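You operate a simulated robot arm through the tools that you are given. There is no shell and no other tool.

You are at the controls of a simulated two-armed robot. One attempt, no reset.

Task
Press the small green die into the grey holder.
Fine: the slide plate ends pulled out. Where these are worked on the way, their far stop is far enough and under half their travel is too little: slide plate.
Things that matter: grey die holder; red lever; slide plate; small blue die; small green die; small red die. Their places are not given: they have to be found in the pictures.

The check looks at the end state, three seconds after you hand in, the way a careful person would. Anything else that was tipped, shoved, dropped, spilled or broken makes it a failure.

Robot
Two 6-joint arms with fingered hands on one trunk that stands fixed in place. Base frame: the origin is at the foot of the trunk, x ahead of it, y to its left, z up. Lengths are in m, angles in rad, forces in N, time in s.
The left shoulder is at [0.05, 0.17, 1.083], the right one opposite. With the tool pointing down near the work surface each hand reaches from about 0.5 to 0.78 m from the base axis, measured 20 degrees to its own side. Payload 3.5 kg a hand.
The TCP of each hand is the grasp point between the finger pads, 0.026 m short of the fingertips. In the tool frame z runs along the fingers and y along their closing line. The gripper opens to 0.132 m; its body begins 0.073 m behind the TCP. The gripper is a hand of 3 fingers: y runs from the thumb to the fingers, the wrist lies at [0, 0, -0.234] in the tool frame.
Orientation is that of the tool frame in the base frame, as a unit quaternion [w, x, y, z]. With the fingers straight down and closing along the base's y, the tool's x points along the base's -x, its y along +y and its z along -z.

Tools
- The arms move only by the tool move_arm. It takes "left_series", "right_series" or both (then of equal length, played together; a hand with none holds still); each is a list of rows, each a list of 6 numbers: the turn, a rotation vector about the tool's x, y, z in units of 6 degrees (1.0 is 6 degrees), then the shift along the tool's x, y, z in units of 30 mm (1.0 is 30 mm). In form: [[rx, ry, rz, dx, dy, dz], ...]. A call has 1 to 20 rows; each row shifts and turns the commanded pose from where the row before left it, along the tool's axes as they then stand. A call with a number of a shift or a turn outside -1 to 1 is refused whole. Rows are played at 5 a second. More than 0.05 m and 0.15 rad between two rows, and nothing of the call is played. Where a pose cannot be reached the arm comes as near as it can. A force on the tool above 50 N (or 10 N above the force at the start of the call, whichever is more), or a blocked arm, ends the call early, and 0.2 s more pass. In this call time passes only in rows, and 0.2 s behind the last. The reply holds the time, the measured pose of the TCP, the force on the tool along the base axes, the opening and the grip force, in the units named above and with some noise, with the torque about the TCP (base axes, N m) and any sound that the robot's microphone picked up, and new pictures: "show" is both (left out), scene, wrist or none (wrist: the cameras of the hands that moved).
- Cameras (640 x 400 px; columns grow to the right, rows downward): "scene" is now at [0.0464, -0.0054, 1.6871]; the picture's right is [-0.06, -1.00, 0.00], its down [-0.60, 0.04, -0.80] and it looks along [0.80, -0.05, -0.60] (base axes); focal length 335 px, centre (320, 200). "left" rides on the left gripper at [-0.061, 0.003, -0.092] in its tool frame; the picture's right is [-0.05, -1.00, 0.00], its down [0.83, -0.04, -0.55] and it looks along [0.55, -0.03, 0.83] (tool axes); focal length 230 px, centre (320, 200). "right" rides on the right gripper at [0.062, 0.003, -0.092] in its tool frame; the picture's right is [-0.05, 1.00, 0.00], its down [-0.83, -0.04, -0.56] and it looks along [-0.55, -0.03, 0.83] (tool axes); focal length 230 px, centre (320, 200).
- move_column(by): slides the trunk up (or, below 0, down) by that many m; the arms and the scene camera ride with it, the base frame stays. It gives what a move gives, with no picture.
- curl_fingers(finger1, finger2, thumb_bend, hand): sets how far each is bent, from 0 (flat) to 100 (curled in); at 30 the hand is open as for a grip, at 70 the pads meet at the TCP. One left out holds its place. A second passes; each finger stops where it meets its share of the squeeze, and holds until it gets a number again. It is the only way to open and close the hand. It gives what a move gives, with no picture; readings hold the bend of each and the force on the fingers (four entries, about 0 where the hand has none), thumb and palm.
- aim_head(pan, tilt): turns the head with the scene camera to pan (to the left, within 1.501 rad either way) and tilt (down, from -0.506 to 1.204), counted from straight ahead of the robot. It gives what a move gives, and a new picture of the scene camera.
- measure_at(camera, pixels): there is no depth. For up to 12 entries [column, row, z] of the newest picture of that camera ("zoom" is the newest enlarged one), the place [x, y] in the base frame at which the ray of that pixel passes the height z, good to about 0.002 m. The clock stands still meanwhile.
- inspect(camera, box): a new picture of the part [left, top, right, bottom] of that camera's present view, enlarged. The clock stands still meanwhile.
- sign_off(): hands the job in; it is judged then, once.

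Leave the grippers open and the arms clear of the work at the hand-in unless told otherwise.

The tools are called after "Emit:" as name(argument=value, ...) on one line, values as JSON. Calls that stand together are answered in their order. move_arm: Moves the arms, as the interface text tells. Its arguments: {"type":"object","properties":{"left_series":{"type":"array","items":{"type":"array","items":{"type":"number"}}},"right_series":{"type":"array","items":{"type":"array","items":{"type":"number"}}},"show":{"type":"string","enum":["both","scene","wrist","none"]}},"required":[]} The other tools are called the same way: move_column (by) moves the trunk up or down; curl_fingers (finger1, finger2, thumb_bend, hand) moves the fingers one by one; aim_head (pan, tilt) turns the head that bears the scene camera; measure_at (camera, pixels) gives the place at which the rays of pixels pass given heights; inspect (camera, box) takes an enlarged picture of a part of a camera's view; sign_off () hands the job in.

At the start:

```text
time_s: 0.0
left_tcp_pos: [0.639, 0.1743, 1.2576]
left_ee_rot: [0.0, 0.0, 1.0, 0.001]
left_wrist_force: [0.9, -0.7, 0.9]
left_ft_torque: [-0.02, 0.0, 0.02]
left_gripper_width: 0.1319
left_grip_force: 0.1
left_shape: jaw
left_bend: [30.0, 30.0, 30.0]
left_finger forces: [0.0, 0.0, 0.0, 0.0, 0.0, 0.1]
right_tcp_pos: [0.5397, -0.3932, 1.1961]
right_ee_rot: [0.0, 0.0, 1.0, 0.0]
right_wrist_force: [0.1, 0.2, 0.0]
right_ft_torque: [-0.01, 0.0, -0.01]
right_gripper_width: 0.1319
right_grip_force: 0.1
right_shape: jaw
right_bend: [30.0, 30.0, 30.0]
right_finger forces: [0.0, 0.1, 0.0, 0.1, 0.0, 0.0]
trunk travel left (down, up): [-0.698, 0.012]
head pan, tilt (commanded): [-0.063, 0.646]
```

scene: 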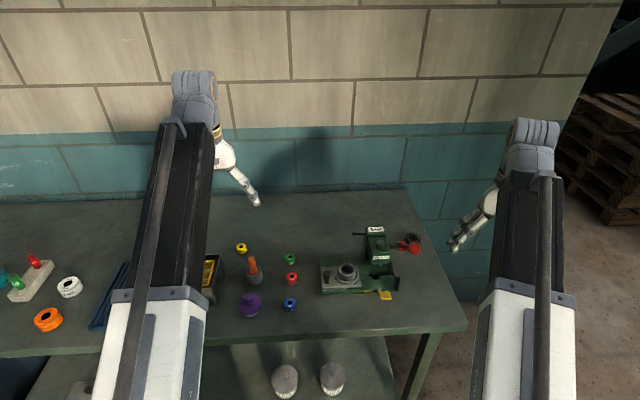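
right: 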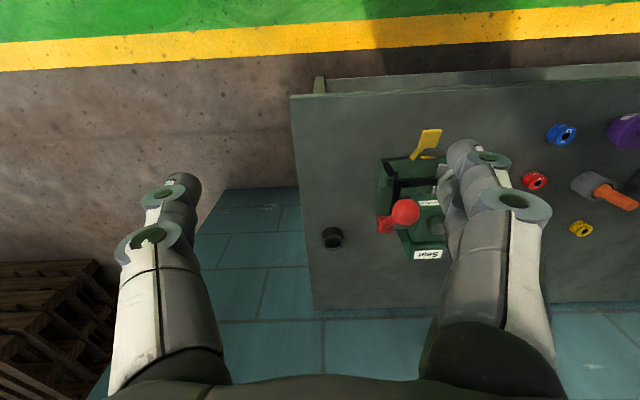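
left: 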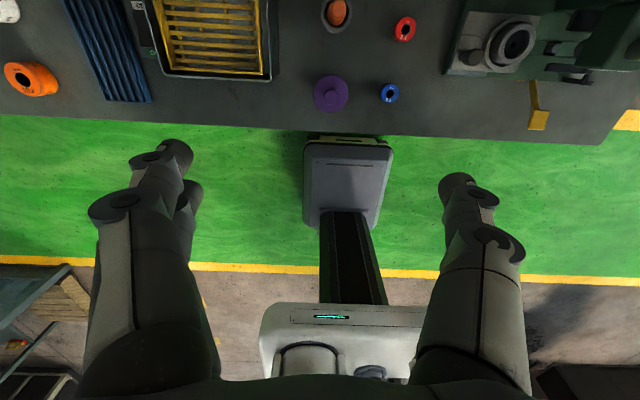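

I see a bench with a press-like machine near (365,270) in the scene picture and small dies near (290,260), (292,278), (290,304). I'll zoom in on the machine and the dies first.

Emit:
inspect(camera="scene", box=[300, 210, 440, 310])

Emit:
inspect(camera="scene", box=[200, 220, 340, 320])

Emit:
inspect(camera="right", box=[300, 110, 460, 280])

```text
4.00 times, centred on (370, 260) of scene
```

zoom: 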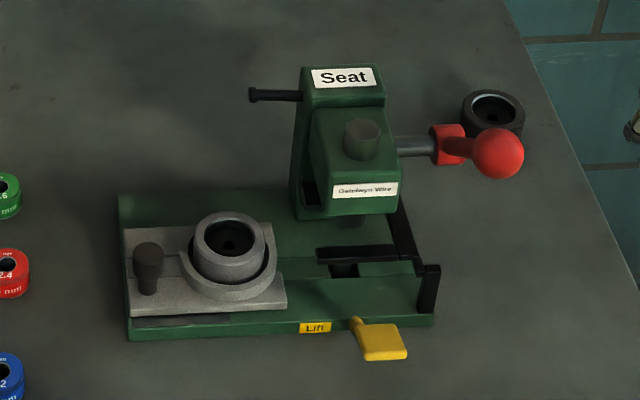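

```text
4.00 times, centred on (270, 270) of scene
```

zoom: 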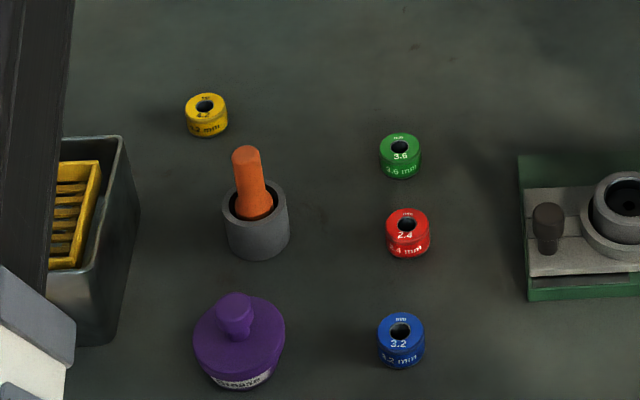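

```text
2.35 times, centred on (380, 195) of right
```

zoom: 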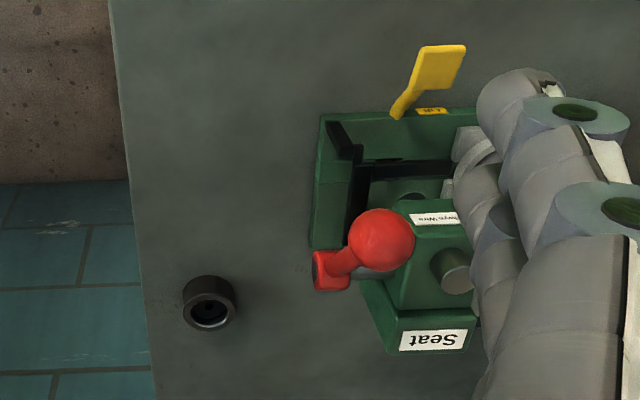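

The machine has a grey slide plate with a holder and a knob at its left, a green head marked "Seat", a red ball lever, and a yellow lever marked "Lift". To find the bench height I'll compare rays from the scene and the wrist cameras on the same points: the black ring at scene (414,237) / right (333,238), and the red die at scene (291,278) / right (535,181).

Emit:
measure_at(camera="scene", pixels=[[414, 237, 0.7], [414, 237, 0.8], [414, 237, 0.9], [292, 277, 0.7], [292, 277, 0.8], [292, 277, 0.9], [290, 303, 0.8], [290, 258, 0.8]])

Emit:
measure_at(camera="right", pixels=[[333, 238, 0.7], [333, 238, 0.8], [333, 238, 0.9], [535, 181, 0.7], [535, 181, 0.8], [535, 181, 0.9]])

Emit:
measure_at(camera="left", pixels=[[405, 28, 0.7], [405, 28, 0.8], [405, 28, 0.9], [390, 93, 0.8], [390, 93, 0.7]])

```text
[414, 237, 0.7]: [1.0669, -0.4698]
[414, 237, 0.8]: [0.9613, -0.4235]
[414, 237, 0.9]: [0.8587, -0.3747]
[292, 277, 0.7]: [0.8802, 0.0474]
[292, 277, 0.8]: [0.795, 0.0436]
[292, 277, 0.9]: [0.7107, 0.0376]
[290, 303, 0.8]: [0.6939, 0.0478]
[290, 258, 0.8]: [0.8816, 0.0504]
```

```text
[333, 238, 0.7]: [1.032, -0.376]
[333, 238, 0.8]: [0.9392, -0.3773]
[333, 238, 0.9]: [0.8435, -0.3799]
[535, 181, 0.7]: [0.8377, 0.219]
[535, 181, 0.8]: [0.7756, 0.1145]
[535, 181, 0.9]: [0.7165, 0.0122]
```

```text
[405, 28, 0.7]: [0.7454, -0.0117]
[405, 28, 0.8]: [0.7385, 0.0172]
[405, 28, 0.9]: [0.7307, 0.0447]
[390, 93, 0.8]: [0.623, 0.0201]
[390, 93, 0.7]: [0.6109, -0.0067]
```

The rays agree near z≈0.88 for the die tops, so the bench is at about 0.86. Now I'll turn the head toward the machine and dies for a more centred picture.

Emit:
aim_head(pan=-0.2, tilt=0.8)

```text
time_s: 0.7
left_tcp_pos: [0.6397, 0.1754, 1.2578]
left_ee_rot: [0.0, -0.002, 1.0, 0.001]
left_wrist_force: [-0.2, -0.4, -1.4]
left_ft_torque: [0.04, 0.0, 0.0]
left_gripper_width: 0.1318
left_grip_force: 0.1
left_shape: jaw
left_bend: [30.0, 30.0, 30.0]
left_finger forces: [0.0, 0.0, 0.0, 0.0, 0.0, 0.0]
right_tcp_pos: [0.5399, -0.3942, 1.1965]
right_ee_rot: [0.0, 0.001, 1.0, 0.0]
right_wrist_force: [0.3, 0.3, -0.3]
right_ft_torque: [-0.01, 0.01, 0.04]
right_gripper_width: 0.1316
right_grip_force: 0.1
right_shape: jaw
right_bend: [30.0, 30.0, 30.0]
right_finger forces: [0.1, 0.0, 0.0, 0.1, 0.1, 0.0]
trunk travel left (down, up): [-0.698, 0.012]
head pan, tilt (commanded): [-0.201, 0.799]
```

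scene: 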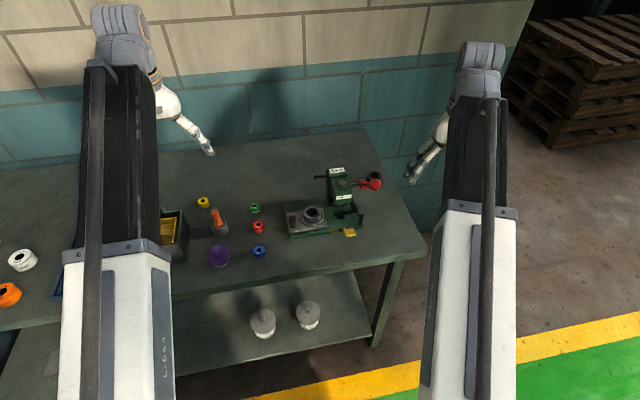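

I'll zoom in tightly on the machine and on the dies in this new view.

Emit:
inspect(camera="scene", box=[275, 155, 395, 245])

Emit:
measure_at(camera="zoom", pixels=[[200, 250, 0.9], [200, 250, 0.88], [60, 300, 0.86]])

Emit:
inspect(camera="scene", box=[190, 190, 290, 270])

```text
4.44 times, centred on (335, 200) of scene
```

zoom: 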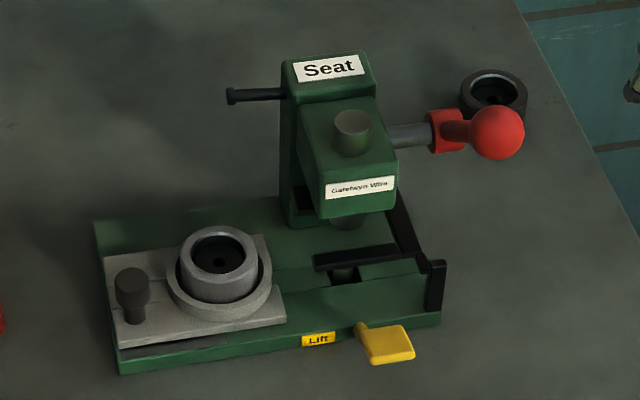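

```text
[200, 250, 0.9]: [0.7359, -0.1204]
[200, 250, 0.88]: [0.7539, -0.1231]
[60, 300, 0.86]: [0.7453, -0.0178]
```

```text
5.00 times, centred on (240, 230) of scene
```

zoom: 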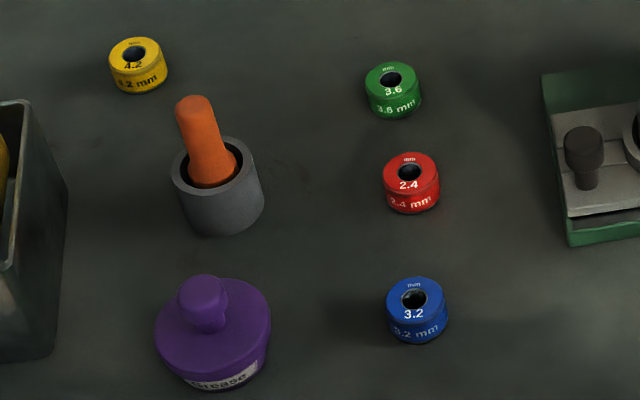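

The dies are marked 3.6 (green), 2.4 (red) and 3.2 (blue). The grey holder stands in a nest on the slide plate. I want a close overhead view of the machine, so I'll move the right hand sideways (+y) above it, staying high at z≈1.2.

Emit:
move_arm(right_series=[[0, 0, 0, 0, 1, 0], [0, 0, 0, 0, 1, 0], [0, 0, 0, 0, 1, 0], [0, 0, 0, 0, 1, 0], [0, 0, 0, 0, 1, 0], [0, 0, 0, 0, 0.5, 0]], show="both")

```text
time_s: 2.1
left_tcp_pos: [0.6398, 0.1738, 1.2552]
left_ee_rot: [0.001, 0.001, 1.0, 0.001]
left_wrist_force: [-0.2, -0.1, -0.4]
left_ft_torque: [0.0, 0.03, -0.02]
left_gripper_width: 0.1317
left_grip_force: 0.0
left_shape: jaw
left_bend: [30.0, 30.0, 30.0]
left_finger forces: [0.0, 0.1, 0.0, 0.0, 0.0, 0.0]
right_tcp_pos: [0.5398, -0.2288, 1.1972]
right_ee_rot: [0.0, 0.0, 1.0, 0.0]
right_wrist_force: [0.0, 1.0, -0.3]
right_ft_torque: [0.0, 0.02, 0.01]
right_gripper_width: 0.1319
right_grip_force: 0.1
right_shape: jaw
right_bend: [30.0, 30.0, 30.0]
right_finger forces: [0.0, 0.0, 0.0, 0.1, 0.0, 0.1]
trunk travel left (down, up): [-0.698, 0.012]
head pan, tilt (commanded): [-0.201, 0.799]
```

scene: 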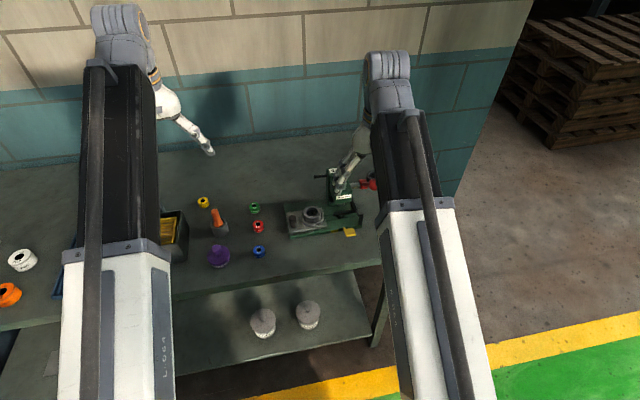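
right: 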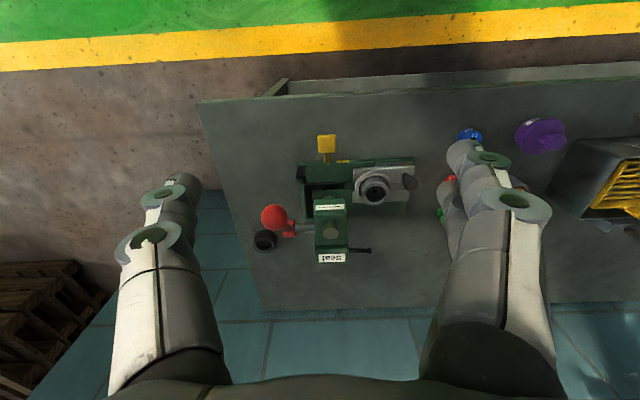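

The whole machine sits between the fingers at (340,200) in the right picture. I'll enlarge it.

Emit:
inspect(camera="right", box=[240, 120, 430, 280])

Emit:
measure_at(camera="right", pixels=[[375, 189, 0.9], [375, 189, 0.88], [409, 181, 0.9], [274, 217, 0.95], [274, 217, 1.0], [330, 228, 1.0], [331, 257, 1.0], [265, 241, 0.89]])

Emit:
measure_at(camera="scene", pixels=[[313, 213, 0.9], [313, 213, 0.88], [292, 217, 0.9], [254, 207, 0.88], [258, 226, 0.88], [259, 251, 0.88]])

```text
2.50 times, centred on (335, 200) of right
```

zoom: 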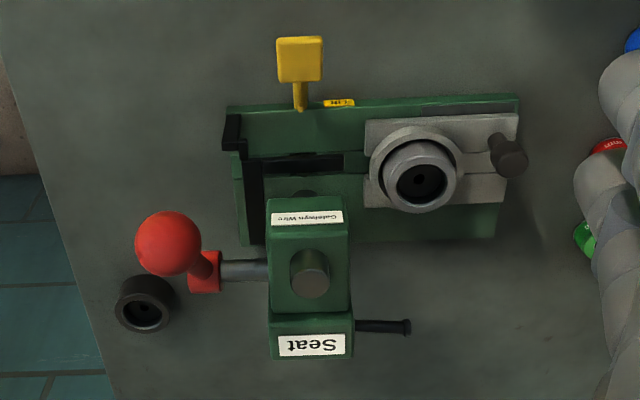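

```text
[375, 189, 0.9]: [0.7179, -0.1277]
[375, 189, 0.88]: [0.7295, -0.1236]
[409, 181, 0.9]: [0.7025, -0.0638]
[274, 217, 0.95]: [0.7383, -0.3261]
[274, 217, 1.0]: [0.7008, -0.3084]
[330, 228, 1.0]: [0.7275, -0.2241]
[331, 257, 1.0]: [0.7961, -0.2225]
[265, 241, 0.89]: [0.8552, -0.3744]
```

```text
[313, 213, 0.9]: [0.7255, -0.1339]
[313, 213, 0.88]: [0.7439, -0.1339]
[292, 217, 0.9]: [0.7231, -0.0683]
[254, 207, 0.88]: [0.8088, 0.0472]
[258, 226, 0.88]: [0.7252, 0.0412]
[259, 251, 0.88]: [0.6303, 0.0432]
```

I'll triangulate key points seen in both cameras: the ball (scene 375,185 / right 274,217), the lever hub (scene 363.6,184 / right 289,228), the knob, the holder and the head.

Emit:
measure_at(camera="scene", pixels=[[374.9, 184.7, 0.95], [374.9, 184.7, 1.05], [363.6, 184.2, 0.95], [363.6, 184.2, 1.05], [293, 209, 0.88], [293, 209, 0.95], [312.5, 213, 0.86], [312.5, 213, 0.95], [342, 184.5, 0.95], [342, 184.5, 1.05]])

Emit:
measure_at(camera="right", pixels=[[274.2, 217.2, 0.95], [274.2, 217.2, 1.05], [289, 228.4, 0.95], [289, 228.4, 1.05], [409.5, 182.5, 0.88], [409.5, 182.5, 0.95], [375, 189, 0.86], [375, 189, 0.95], [331, 230.5, 0.95], [331, 230.5, 1.05]])

```text
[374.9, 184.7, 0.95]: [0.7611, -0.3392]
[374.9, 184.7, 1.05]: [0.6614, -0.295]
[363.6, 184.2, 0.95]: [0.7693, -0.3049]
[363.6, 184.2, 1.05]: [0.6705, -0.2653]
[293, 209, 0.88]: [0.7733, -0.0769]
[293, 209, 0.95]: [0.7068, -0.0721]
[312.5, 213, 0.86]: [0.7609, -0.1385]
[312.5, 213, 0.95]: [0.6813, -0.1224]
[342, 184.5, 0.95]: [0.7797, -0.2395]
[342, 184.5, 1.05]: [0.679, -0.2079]
```

```text
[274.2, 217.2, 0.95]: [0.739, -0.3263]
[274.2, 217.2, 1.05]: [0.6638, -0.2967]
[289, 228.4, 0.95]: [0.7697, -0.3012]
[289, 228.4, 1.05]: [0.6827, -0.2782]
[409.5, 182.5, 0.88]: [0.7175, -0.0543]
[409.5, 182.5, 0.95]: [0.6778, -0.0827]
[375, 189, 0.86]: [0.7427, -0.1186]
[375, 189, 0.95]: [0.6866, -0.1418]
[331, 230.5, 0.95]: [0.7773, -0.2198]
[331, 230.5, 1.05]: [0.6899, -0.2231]
```

Ball ≈ (0.67,-0.30,1.04), lever hub ≈ (0.765,-0.30,0.955), holder ≈ (0.71,-0.13), ram ≈ (0.727,-0.222). I'll lower the right hand for a closer look at the holder. At the same time I'll tilt the left hand 33° (fingers forward) so that its camera looks straight down.

Emit:
move_arm(left_series=[[0, -0.917, 0, 0, 0, 0], [0, -0.917, 0, 0, 0, 0], [0, -0.917, 0, 0, 0, 0], [0, -0.917, 0, 0, 0, 0], [0, -0.917, 0, 0, 0, 0], [0, -0.917, 0, 0, 0, 0]], right_series=[[0, 0, 0, -0.22, 0.383, 0.43], [0, 0, 0, -0.22, 0.383, 0.43], [0, 0, 0, -0.22, 0.383, 0.43], [0, 0, 0, -0.22, 0.383, 0.43], [0, 0, 0, -0.22, 0.383, 0.43], [0, 0, 0, -0.22, 0.383, 0.43]], show="both")

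```text
time_s: 3.5
left_tcp_pos: [0.6399, 0.1743, 1.2576]
left_ee_rot: [0.285, 0.0, 0.959, 0.0]
left_wrist_force: [0.8, -0.5, 0.0]
left_ft_torque: [-0.02, 0.03, -0.01]
left_gripper_width: 0.1317
left_grip_force: 0.2
left_shape: jaw
left_bend: [30.0, 30.0, 30.0]
left_finger forces: [0.0, 0.1, 0.1, 0.1, 0.0, 0.1]
right_tcp_pos: [0.5776, -0.1603, 1.1194]
right_ee_rot: [-0.001, -0.001, 1.0, 0.0]
right_wrist_force: [0.8, 0.9, -0.6]
right_ft_torque: [0.01, -0.01, 0.04]
right_gripper_width: 0.1318
right_grip_force: 0.1
right_shape: jaw
right_bend: [30.0, 30.0, 30.0]
right_finger forces: [0.0, 0.0, 0.1, 0.1, 0.1, 0.1]
trunk travel left (down, up): [-0.698, 0.012]
head pan, tilt (commanded): [-0.201, 0.799]
```

scene: 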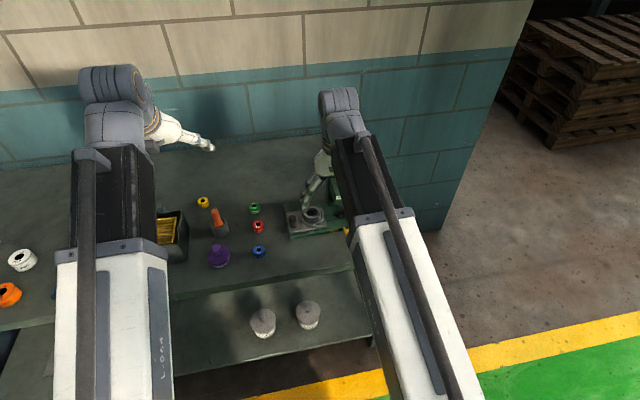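
right: 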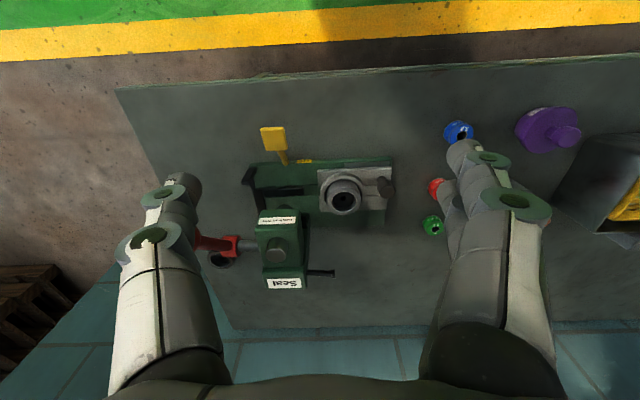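
left: 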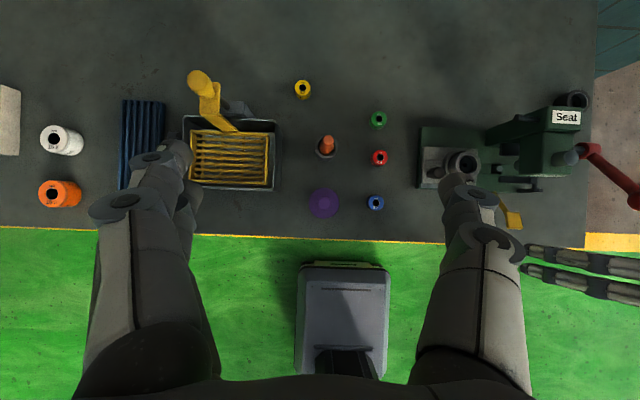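

The left camera now looks straight down over the bench. I'll measure the dies and machine parts from it at their likely heights, and zoom in on both views.

Emit:
measure_at(camera="left", pixels=[[378, 119, 0.88], [380, 157, 0.88], [376, 202, 0.88], [304, 89, 0.88], [326, 146, 0.9], [461, 163, 0.91], [461, 163, 0.88], [564, 117, 1.0], [421, 127, 0.86], [419, 188, 0.86]])

Emit:
inspect(camera="right", box=[220, 110, 420, 300])

Emit:
inspect(camera="left", box=[360, 80, 520, 220])

```text
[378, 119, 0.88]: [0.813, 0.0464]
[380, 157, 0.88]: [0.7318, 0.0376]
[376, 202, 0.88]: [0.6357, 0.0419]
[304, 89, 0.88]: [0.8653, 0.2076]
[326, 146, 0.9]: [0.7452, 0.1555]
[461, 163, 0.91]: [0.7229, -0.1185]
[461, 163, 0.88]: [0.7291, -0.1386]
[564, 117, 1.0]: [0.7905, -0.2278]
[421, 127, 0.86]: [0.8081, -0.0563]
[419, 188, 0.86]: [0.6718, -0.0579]
```

```text
2.11 times, centred on (320, 205) of right
```

zoom: 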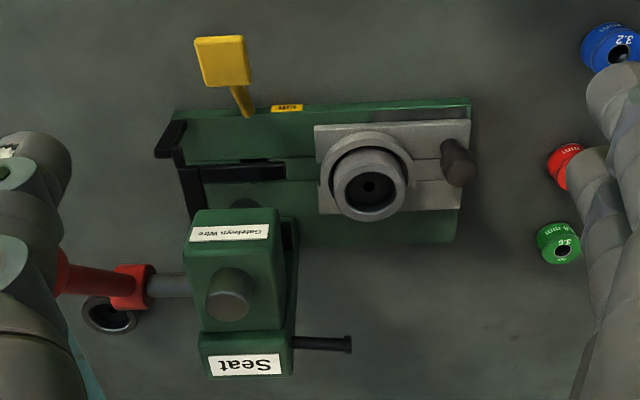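

```text
2.86 times, centred on (440, 150) of left
```

zoom: 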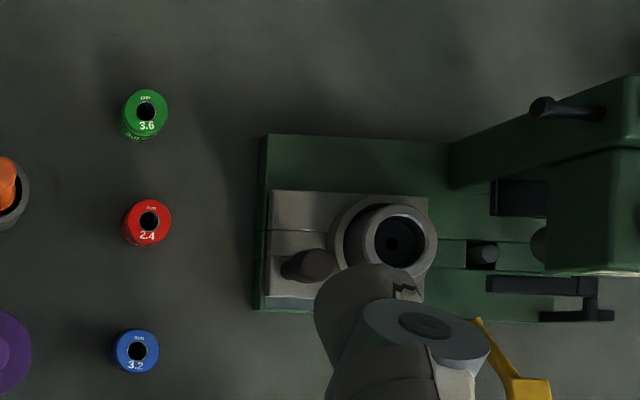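

The green die is at about (0.813, 0.046), red (0.732, 0.038), blue (0.636, 0.042), and the machine's base edge is at y≈-0.057. I'll move the left hand over the green die at z≈1.05 and take the right hand back to the side.

Emit:
move_arm(left_series=[[0, 0, 0, -0.118, -0.474, 0.996], [0, 0, 0, -0.118, -0.474, 0.996], [0, 0, 0, -0.118, -0.474, 0.996], [0, 0, 0, -0.118, -0.474, 0.996], [0, 0, 0, -0.118, -0.474, 0.996], [0, 0, 0, -0.118, -0.474, 0.996], [0, 0, 0, -0.118, -0.474, 0.996]], right_series=[[0, 0, 0, 0.18, -0.95, -0.38], [0, 0, 0, 0.18, -0.95, -0.38], [0, 0, 0, 0.18, -0.95, -0.38], [0, 0, 0, 0.18, -0.95, -0.38], [0, 0, 0, 0.18, -0.95, -0.38], [0, 0, 0, 0.18, -0.95, -0.38], [0, 0, 0, 0.18, -0.95, -0.38]], show="both")

```text
time_s: 5.1
left_tcp_pos: [0.7759, 0.0773, 1.0922]
left_ee_rot: [0.285, 0.0, 0.959, 0.001]
left_wrist_force: [-0.2, -0.6, 0.0]
left_ft_torque: [0.02, 0.01, -0.02]
left_gripper_width: 0.1319
left_grip_force: 0.0
left_shape: jaw
left_bend: [30.0, 30.0, 30.0]
left_finger forces: [0.0, 0.1, 0.0, 0.0, 0.0, 0.0]
right_tcp_pos: [0.5415, -0.3623, 1.1984]
right_ee_rot: [0.0, 0.0, 1.0, 0.0]
right_wrist_force: [-1.0, 0.4, 0.7]
right_ft_torque: [-0.01, -0.02, 0.0]
right_gripper_width: 0.132
right_grip_force: 0.1
right_shape: jaw
right_bend: [30.0, 30.0, 30.0]
right_finger forces: [0.0, 0.0, 0.0, 0.1, 0.1, 0.1]
trunk travel left (down, up): [-0.698, 0.012]
head pan, tilt (commanded): [-0.201, 0.799]
```

scene: 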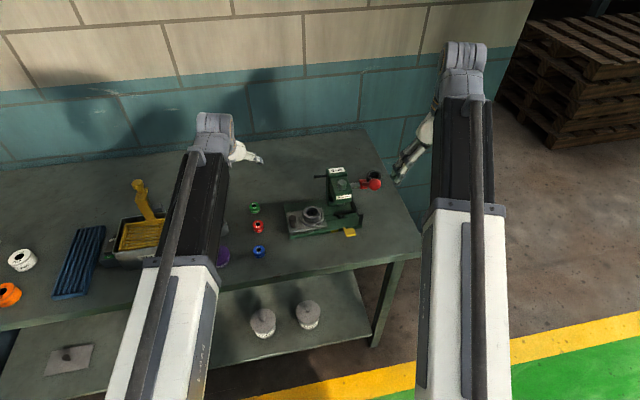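
right: 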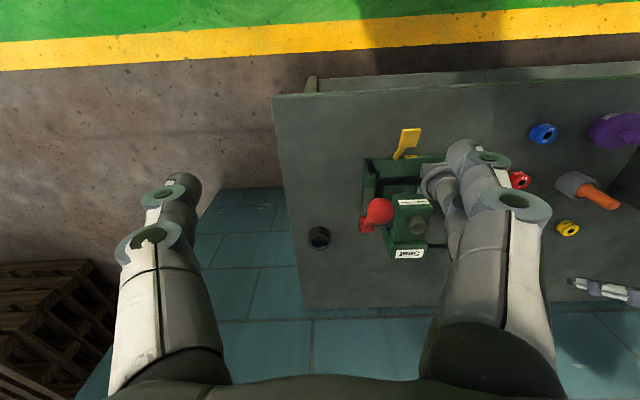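
left: 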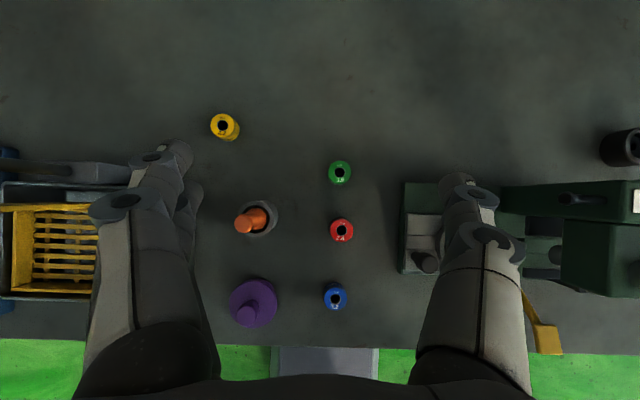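

The left camera is directly above its TCP by 0.11 m. I'll measure the green die at (340,172) at several heights to pin down its true height against the earlier view.

Emit:
inspect(camera="left", box=[290, 140, 390, 260])

Emit:
measure_at(camera="left", pixels=[[340, 171, 0.86], [340, 171, 0.88], [340, 171, 0.9], [336, 298, 0.86], [336, 298, 0.9], [341, 229, 0.86], [341, 229, 0.9], [225, 125, 0.86], [225, 125, 0.9]])

Emit:
measure_at(camera="scene", pixels=[[255, 206.5, 0.86], [255, 206.5, 0.9], [259, 225, 0.86], [259, 225, 0.9], [259, 250, 0.86], [259, 250, 0.9]])

```text
3.33 times, centred on (340, 200) of left
```

zoom: 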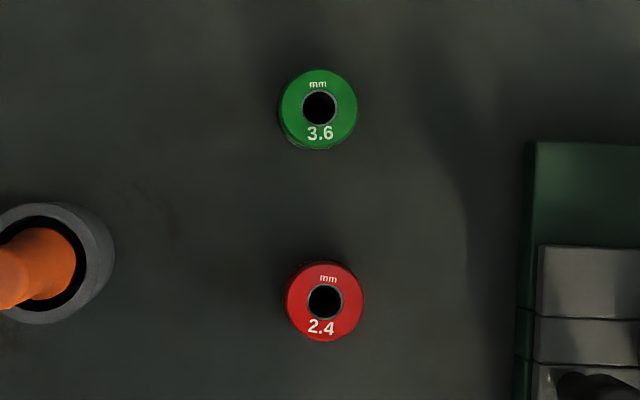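

```text
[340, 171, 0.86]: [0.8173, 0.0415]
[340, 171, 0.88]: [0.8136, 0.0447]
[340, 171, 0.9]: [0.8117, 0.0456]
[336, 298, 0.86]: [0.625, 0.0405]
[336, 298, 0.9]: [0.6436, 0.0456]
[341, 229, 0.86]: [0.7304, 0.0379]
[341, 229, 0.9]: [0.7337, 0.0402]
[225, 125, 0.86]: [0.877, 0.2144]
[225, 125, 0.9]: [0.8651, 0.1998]
```

```text
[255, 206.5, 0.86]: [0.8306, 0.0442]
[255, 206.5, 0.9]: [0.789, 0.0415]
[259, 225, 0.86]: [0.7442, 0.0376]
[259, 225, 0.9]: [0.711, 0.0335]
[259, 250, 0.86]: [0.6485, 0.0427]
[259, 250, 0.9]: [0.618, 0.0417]
```

The die top comes out at z≈0.877, about 32 mm wide and 20 mm tall, so the bench is at z≈0.857. A straight-down hand cannot reach x≈0.81. My plan:
- Pick the green die with the left hand tilted about 26°.
- Set it on free bench in front of the machine.
- Take it there with the right hand held vertically.

First I reduce the left tilt and move to a point 80 mm back along the tool axis from the grasp.

Emit:
move_arm(left_series=[[0, 0.583, 0, 0, 0, 0], [0, 0.583, 0, 0, 0, 0], [0, 0, 0, 0.538, -0.267, 0.962], [0, 0, 0, 0.538, -0.267, 0.962], [0, 0, 0, 0.538, -0.267, 0.962], [0, 0, 0, 0.538, -0.267, 0.962]], show="both")

Emit:
curl_fingers(hand="left", finger1=48, finger2=48, thumb_bend=48)

Emit:
inspect(camera="left", box=[0, 0, 640, 400])

```text
time_s: 6.5
left_tcp_pos: [0.7676, 0.0435, 0.9612]
left_ee_rot: [0.226, -0.001, 0.974, 0.001]
left_wrist_force: [-0.5, 0.4, 0.2]
left_ft_torque: [-0.01, -0.01, -0.01]
left_gripper_width: 0.1319
left_grip_force: 0.1
left_shape: jaw
left_bend: [30.0, 30.0, 30.0]
left_finger forces: [0.1, 0.0, 0.0, 0.0, 0.0, 0.0]
right_tcp_pos: [0.5425, -0.3624, 1.1973]
right_ee_rot: [0.0, 0.0, 1.0, 0.0]
right_wrist_force: [-0.3, -0.2, -0.6]
right_ft_torque: [-0.02, 0.05, -0.02]
right_gripper_width: 0.1321
right_grip_force: 0.0
right_shape: jaw
right_bend: [30.0, 30.0, 30.0]
right_finger forces: [0.1, 0.1, 0.0, 0.0, 0.1, 0.0]
trunk travel left (down, up): [-0.698, 0.012]
head pan, tilt (commanded): [-0.201, 0.799]
```

scene: 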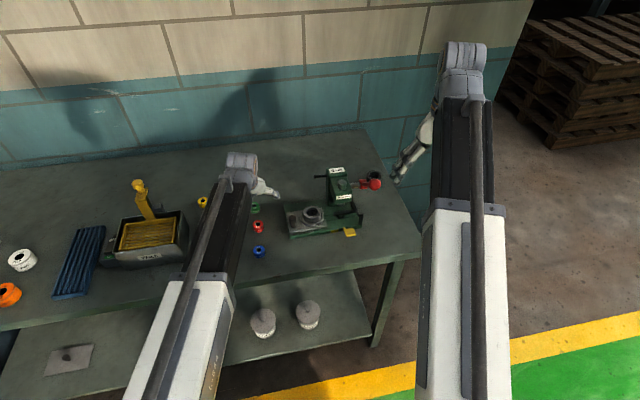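
left: 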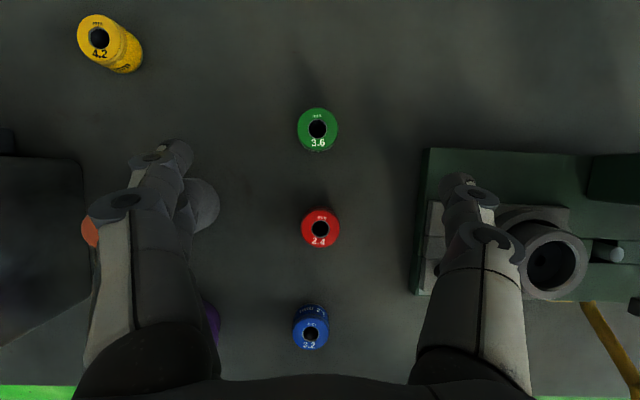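

```text
time_s: 7.5
left_tcp_pos: [0.7666, 0.0433, 0.9608]
left_ee_rot: [0.225, -0.001, 0.974, 0.0]
left_wrist_force: [0.7, 0.6, -0.8]
left_ft_torque: [0.01, -0.03, 0.01]
left_gripper_width: 0.0752
left_grip_force: 0.1
left_shape: fingers
left_bend: [48.0, 48.0, 48.0]
left_finger forces: [0.1, 0.0, 0.0, 0.1, 0.0, 0.0]
right_tcp_pos: [0.5415, -0.3614, 1.1979]
right_ee_rot: [0.0, 0.0, 1.0, -0.001]
right_wrist_force: [1.1, 0.0, -0.9]
right_ft_torque: [0.02, -0.01, 0.02]
right_gripper_width: 0.1319
right_grip_force: 0.0
right_shape: jaw
right_bend: [30.0, 30.0, 30.0]
right_finger forces: [0.1, 0.0, 0.0, 0.0, 0.0, 0.1]
trunk travel left (down, up): [-0.698, 0.012]
head pan, tilt (commanded): [-0.201, 0.799]
```

```text
1.00 times, centred on (320, 200) of left (not enlarged: the box is as wide or as high as the picture)
```

zoom: 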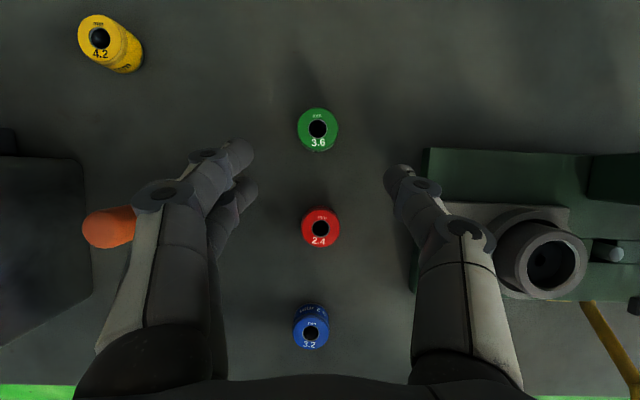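

Before descending I need to know how close the orange pestle is to the left fingers. I'll measure the pestle's top with the scene rays: earlier pixel (214.6,210.6) for the top and (218.6,223) for the cup rim.

Emit:
measure_at(camera="scene", pixels=[[214.6, 210.6, 0.9], [214.6, 210.6, 0.93], [214.6, 210.6, 0.96], [214.6, 210.6, 0.99], [218.6, 223, 0.88], [218.6, 223, 0.9], [218.6, 223, 0.92]])

Emit:
measure_at(camera="left", pixels=[[108, 228, 0.93], [108, 228, 0.96], [108, 228, 0.99], [317, 130, 0.877], [317, 130, 0.86], [540, 262, 0.91], [540, 262, 0.93]])

Emit:
inspect(camera="scene", box=[190, 130, 310, 250])

```text
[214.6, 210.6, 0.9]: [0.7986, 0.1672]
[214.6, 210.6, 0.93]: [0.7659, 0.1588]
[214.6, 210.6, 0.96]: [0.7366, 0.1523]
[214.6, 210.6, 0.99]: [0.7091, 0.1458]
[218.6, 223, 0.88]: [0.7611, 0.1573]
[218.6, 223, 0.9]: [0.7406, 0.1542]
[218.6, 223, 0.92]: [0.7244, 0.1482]
```

```text
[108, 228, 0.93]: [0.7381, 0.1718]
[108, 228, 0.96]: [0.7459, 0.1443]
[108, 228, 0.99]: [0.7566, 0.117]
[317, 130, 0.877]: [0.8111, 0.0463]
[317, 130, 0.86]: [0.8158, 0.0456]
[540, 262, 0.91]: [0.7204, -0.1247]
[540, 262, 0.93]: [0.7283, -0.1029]
```

```text
3.33 times, centred on (250, 190) of scene
```

zoom: 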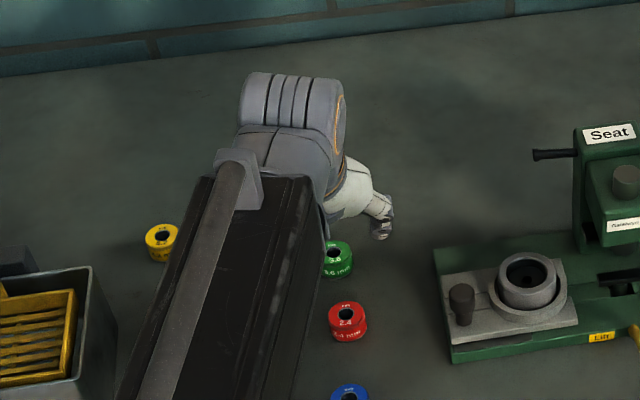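

The pestle top is at (0.745, 0.154, 0.95). Along a straight approach the hand stays about 30 mm clear of it, and the fingers at bend 48 are open 75 mm. I'll go 54 mm along the tool axis first and look.

Emit:
move_arm(left_series=[[0, 0, 0, 0, 0.03, 0.6], [0, 0, 0, 0, 0.03, 0.6], [0, 0, 0, 0, 0, 0.6]], show="wrist")

```text
time_s: 8.3
left_tcp_pos: [0.7894, 0.046, 0.9132]
left_ee_rot: [0.225, -0.001, 0.974, 0.001]
left_wrist_force: [-0.3, -0.2, 0.7]
left_ft_torque: [-0.03, 0.02, 0.01]
left_gripper_width: 0.0757
left_grip_force: 0.0
left_shape: fingers
left_bend: [48.0, 48.0, 48.0]
left_finger forces: [0.0, 0.0, 0.0, 0.1, 0.1, 0.1]
right_tcp_pos: [0.5425, -0.3605, 1.1979]
right_ee_rot: [0.0, 0.0, 1.0, 0.0]
right_wrist_force: [-0.4, 0.7, 0.4]
right_ft_torque: [0.01, 0.01, 0.01]
right_gripper_width: 0.1321
right_grip_force: 0.1
right_shape: jaw
right_bend: [30.0, 30.0, 30.0]
right_finger forces: [0.0, 0.1, 0.0, 0.0, 0.0, 0.0]
trunk travel left (down, up): [-0.698, 0.012]
head pan, tilt (commanded): [-0.201, 0.799]
```

left: 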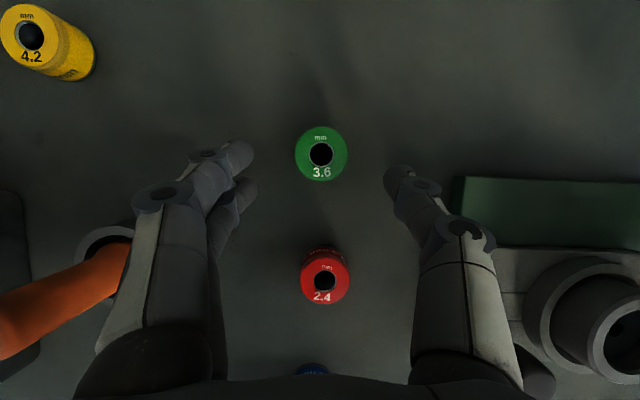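

The die is centred between the fingers (column 321) and the pestle stays clear outside the finger. I'll do the last 27 mm along the tool axis.

Emit:
move_arm(left_series=[[0, 0, 0, 0, 0, 0.45], [0, 0, 0, 0, 0, 0.45]], show="both")

```text
time_s: 8.9
left_tcp_pos: [0.8021, 0.0443, 0.8955]
left_ee_rot: [0.228, 0.001, 0.974, 0.001]
left_wrist_force: [-4.0, -1.7, 25.1]
left_ft_torque: [1.24, 0.11, 0.15]
left_gripper_width: 0.0751
left_grip_force: 13.0
left_shape: fingers
left_bend: [48.0, 51.0, 48.0]
left_finger forces: [0.1, 25.9, 0.0, 0.0, 0.0, 0.1]
right_tcp_pos: [0.5396, -0.3612, 1.1999]
right_ee_rot: [0.0, -0.001, 1.0, 0.0]
right_wrist_force: [-0.4, 0.5, -0.7]
right_ft_torque: [0.0, 0.02, 0.0]
right_gripper_width: 0.1321
right_grip_force: 0.1
right_shape: jaw
right_bend: [30.0, 30.0, 30.0]
right_finger forces: [0.0, 0.0, 0.0, 0.0, 0.0, 0.0]
trunk travel left (down, up): [-0.698, 0.012]
head pan, tilt (commanded): [-0.201, 0.799]
```

scene: 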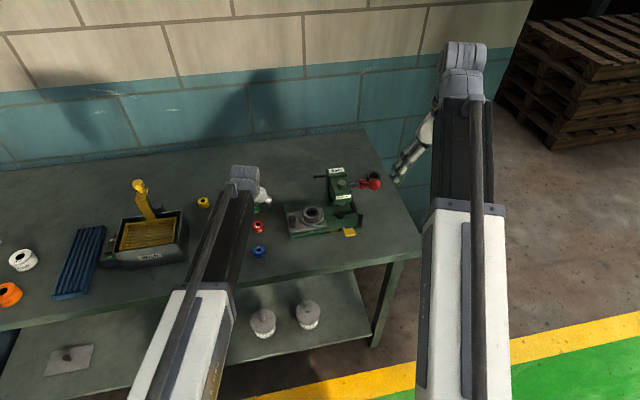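
left: 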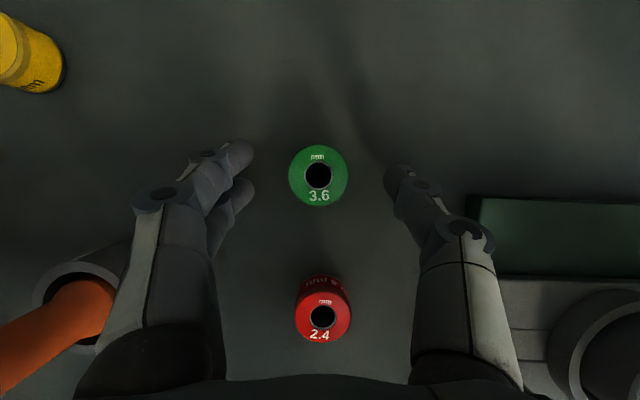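

Finger 2 (the lower one) touches the bench with 26 N; the picture shows the die still standing centred at (318,175), untouched. I'll back off 9 mm, reduce the tilt by 4° so the finger heights are more even, and come in again slightly higher.

Emit:
move_arm(left_series=[[0, 0, 0, 0, 0, -0.3], [0, 0.67, 0, 0, 0.03, 0], [0, 0, 0, 0, 0, 0.2], [0, 0, 0, 0, 0, 0.2]], show="wrist")

```text
time_s: 9.9
left_tcp_pos: [0.8016, 0.0455, 0.8937]
left_ee_rot: [0.196, 0.0, 0.981, 0.002]
left_wrist_force: [-7.4, -2.8, 45.2]
left_ft_torque: [2.16, 0.41, 0.43]
left_gripper_width: 0.0755
left_grip_force: 22.3
left_shape: fingers
left_bend: [48.0, 55.0, 48.0]
left_finger forces: [0.0, 45.1, 0.0, 0.0, 0.0, 0.1]
right_tcp_pos: [0.5374, -0.3623, 1.2003]
right_ee_rot: [0.002, -0.001, 1.0, -0.001]
right_wrist_force: [-0.4, -0.4, -0.3]
right_ft_torque: [-0.04, 0.0, -0.02]
right_gripper_width: 0.1319
right_grip_force: 0.0
right_shape: jaw
right_bend: [30.0, 30.0, 30.0]
right_finger forces: [0.1, 0.1, 0.1, 0.1, 0.0, 0.0]
trunk travel left (down, up): [-0.698, 0.012]
head pan, tilt (commanded): [-0.201, 0.799]
```

left: 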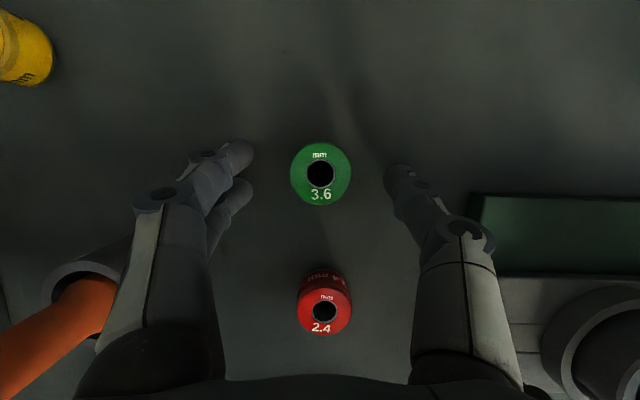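

Finger 2 still presses on the bench (45 N). I'll back off 8 mm along the tool axis and check that the force is gone.

Emit:
move_arm(left_series=[[0, 0, 0, 0, 0, -0.27]], show="wrist")

```text
time_s: 10.3
left_tcp_pos: [0.801, 0.0464, 0.895]
left_ee_rot: [0.193, 0.0, 0.981, 0.0]
left_wrist_force: [6.3, -1.6, 21.9]
left_ft_torque: [1.04, -0.21, -0.33]
left_gripper_width: 0.0751
left_grip_force: 10.4
left_shape: fingers
left_bend: [48.0, 51.0, 48.0]
left_finger forces: [0.0, 21.4, 0.0, 0.0, 0.1, 0.0]
right_tcp_pos: [0.5412, -0.3616, 1.1975]
right_ee_rot: [0.001, 0.0, 1.0, 0.0]
right_wrist_force: [-0.4, -0.3, 0.1]
right_ft_torque: [0.01, -0.02, 0.02]
right_gripper_width: 0.1318
right_grip_force: 0.0
right_shape: jaw
right_bend: [30.0, 30.0, 30.0]
right_finger forces: [0.1, 0.0, 0.0, 0.0, 0.1, 0.0]
trunk travel left (down, up): [-0.698, 0.012]
head pan, tilt (commanded): [-0.201, 0.799]
```

left: 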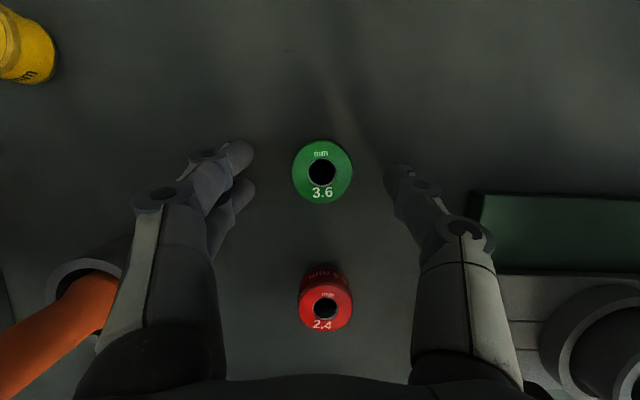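

Still 21 N on finger 2, so I'll back off another 8 mm.

Emit:
move_arm(left_series=[[0, 0, 0, 0, 0, -0.25]], show="none")

```text
time_s: 10.7
left_tcp_pos: [0.7968, 0.046, 0.8966]
left_ee_rot: [0.189, -0.001, 0.982, 0.002]
left_wrist_force: [0.7, 0.7, 0.6]
left_ft_torque: [-0.01, 0.01, -0.03]
left_gripper_width: 0.0754
left_grip_force: 0.1
left_shape: fingers
left_bend: [48.0, 48.0, 48.0]
left_finger forces: [0.0, 0.0, 0.0, 0.0, 0.1, 0.0]
right_tcp_pos: [0.5428, -0.3613, 1.1972]
right_ee_rot: [0.0, 0.0, 1.0, 0.0]
right_wrist_force: [0.6, -0.2, 0.5]
right_ft_torque: [-0.03, 0.02, 0.0]
right_gripper_width: 0.1319
right_grip_force: 0.1
right_shape: jaw
right_bend: [30.0, 30.0, 30.0]
right_finger forces: [0.1, 0.0, 0.0, 0.1, 0.1, 0.0]
trunk travel left (down, up): [-0.698, 0.012]
head pan, tilt (commanded): [-0.201, 0.799]
```

No contact force now. I'll shift 4 mm forward so that the finger pair straddles the die's centre, then close on it gently.

Emit:
move_arm(left_series=[[0, 0, 0, -0.14, 0, 0.0]], show="wrist")

Emit:
curl_fingers(hand="left", finger1=58, finger2=58, thumb_bend=58)

Emit:
inspect(camera="left", box=[200, 100, 440, 250])

```text
time_s: 11.1
left_tcp_pos: [0.8033, 0.0474, 0.9021]
left_ee_rot: [0.189, 0.0, 0.982, 0.001]
left_wrist_force: [-0.3, 0.2, 0.1]
left_ft_torque: [0.04, -0.01, 0.04]
left_gripper_width: 0.0755
left_grip_force: 0.1
left_shape: fingers
left_bend: [48.0, 48.0, 48.0]
left_finger forces: [0.0, 0.0, 0.0, 0.0, 0.0, 0.0]
right_tcp_pos: [0.5418, -0.3619, 1.1978]
right_ee_rot: [0.0, 0.0, 1.0, 0.0]
right_wrist_force: [-0.5, -0.7, -0.4]
right_ft_torque: [0.01, 0.05, -0.01]
right_gripper_width: 0.1318
right_grip_force: 0.2
right_shape: jaw
right_bend: [30.0, 30.0, 30.0]
right_finger forces: [0.0, 0.0, 0.0, 0.0, 0.0, 0.0]
trunk travel left (down, up): [-0.698, 0.012]
head pan, tilt (commanded): [-0.201, 0.799]
```

left: 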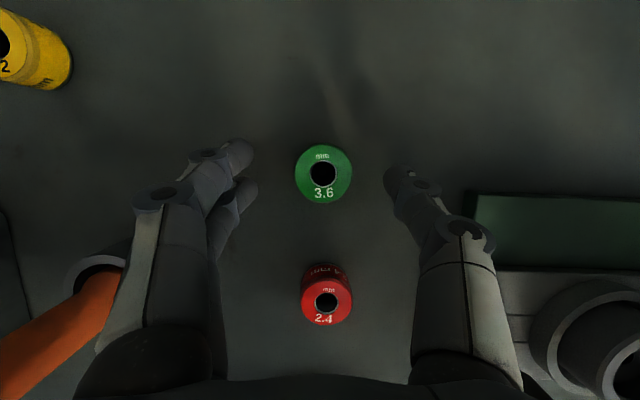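

```text
time_s: 12.1
left_tcp_pos: [0.8033, 0.0475, 0.9035]
left_ee_rot: [0.191, 0.0, 0.982, 0.001]
left_wrist_force: [-0.5, -0.4, -0.2]
left_ft_torque: [-0.02, -0.02, -0.01]
left_gripper_width: 0.0452
left_grip_force: 0.0
left_shape: fingers
left_bend: [57.0, 57.0, 57.0]
left_finger forces: [0.0, 0.0, 0.1, 0.0, 0.0, 0.0]
right_tcp_pos: [0.5419, -0.3613, 1.1977]
right_ee_rot: [-0.001, 0.0, 1.0, 0.0]
right_wrist_force: [-0.6, 0.2, -1.1]
right_ft_torque: [-0.01, 0.02, 0.04]
right_gripper_width: 0.1319
right_grip_force: 0.0
right_shape: jaw
right_bend: [30.0, 30.0, 30.0]
right_finger forces: [0.0, 0.0, 0.0, 0.0, 0.0, 0.0]
trunk travel left (down, up): [-0.698, 0.012]
head pan, tilt (commanded): [-0.201, 0.799]
```

```text
2.67 times, centred on (320, 175) of left
```

zoom: 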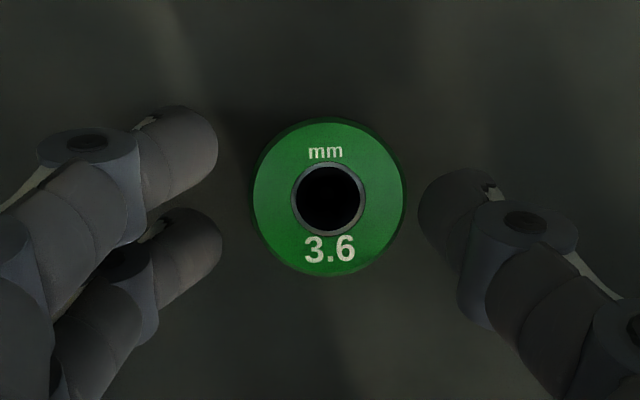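

The die sits between finger pair and thumb (45 mm opening), slightly nearer the thumb. I'll lower 4 mm to get more overlap, watching the force.

Emit:
move_arm(left_series=[[0, 0, 0, 0.05, -0.03, 0.124]], show="none")

Emit:
curl_fingers(hand="left", finger1=66, finger2=66, thumb_bend=66)

Emit:
inspect(camera="left", box=[200, 100, 440, 250])

```text
time_s: 12.5
left_tcp_pos: [0.802, 0.0466, 0.8988]
left_ee_rot: [0.191, 0.0, 0.982, 0.001]
left_wrist_force: [0.7, 0.5, -0.2]
left_ft_torque: [-0.01, 0.02, -0.02]
left_gripper_width: 0.0451
left_grip_force: 0.1
left_shape: fingers
left_bend: [57.0, 57.0, 57.0]
left_finger forces: [0.0, 0.0, 0.0, 0.0, 0.0, 0.0]
right_tcp_pos: [0.5421, -0.3624, 1.1973]
right_ee_rot: [0.0, -0.001, 1.0, 0.0]
right_wrist_force: [-0.7, 0.5, -0.1]
right_ft_torque: [-0.05, -0.01, -0.01]
right_gripper_width: 0.132
right_grip_force: 0.1
right_shape: jaw
right_bend: [30.0, 30.0, 30.0]
right_finger forces: [0.1, 0.0, 0.0, 0.0, 0.0, 0.1]
trunk travel left (down, up): [-0.698, 0.012]
head pan, tilt (commanded): [-0.201, 0.799]
```

```text
time_s: 13.5
left_tcp_pos: [0.8027, 0.0451, 0.8993]
left_ee_rot: [0.191, 0.0, 0.981, 0.002]
left_wrist_force: [-0.2, -0.8, 0.1]
left_ft_torque: [0.01, 0.0, 0.0]
left_gripper_width: 0.0311
left_grip_force: 5.7
left_shape: fingers
left_bend: [61.0, 63.0, 63.0]
left_finger forces: [3.5, 2.0, 0.1, 0.1, 5.7, 0.0]
right_tcp_pos: [0.5419, -0.3616, 1.1972]
right_ee_rot: [0.0, 0.0, 1.0, 0.0]
right_wrist_force: [-0.1, 0.6, -0.8]
right_ft_torque: [-0.02, 0.02, 0.01]
right_gripper_width: 0.132
right_grip_force: 0.0
right_shape: jaw
right_bend: [30.0, 30.0, 30.0]
right_finger forces: [0.1, 0.0, 0.0, 0.0, 0.0, 0.0]
trunk travel left (down, up): [-0.698, 0.012]
head pan, tilt (commanded): [-0.201, 0.799]
```

```text
2.67 times, centred on (320, 175) of left
```

zoom: 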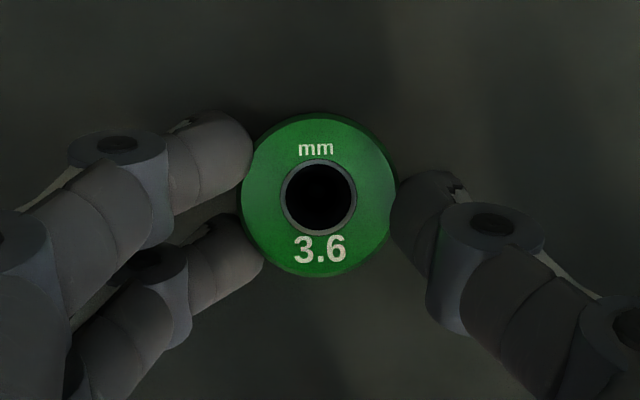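

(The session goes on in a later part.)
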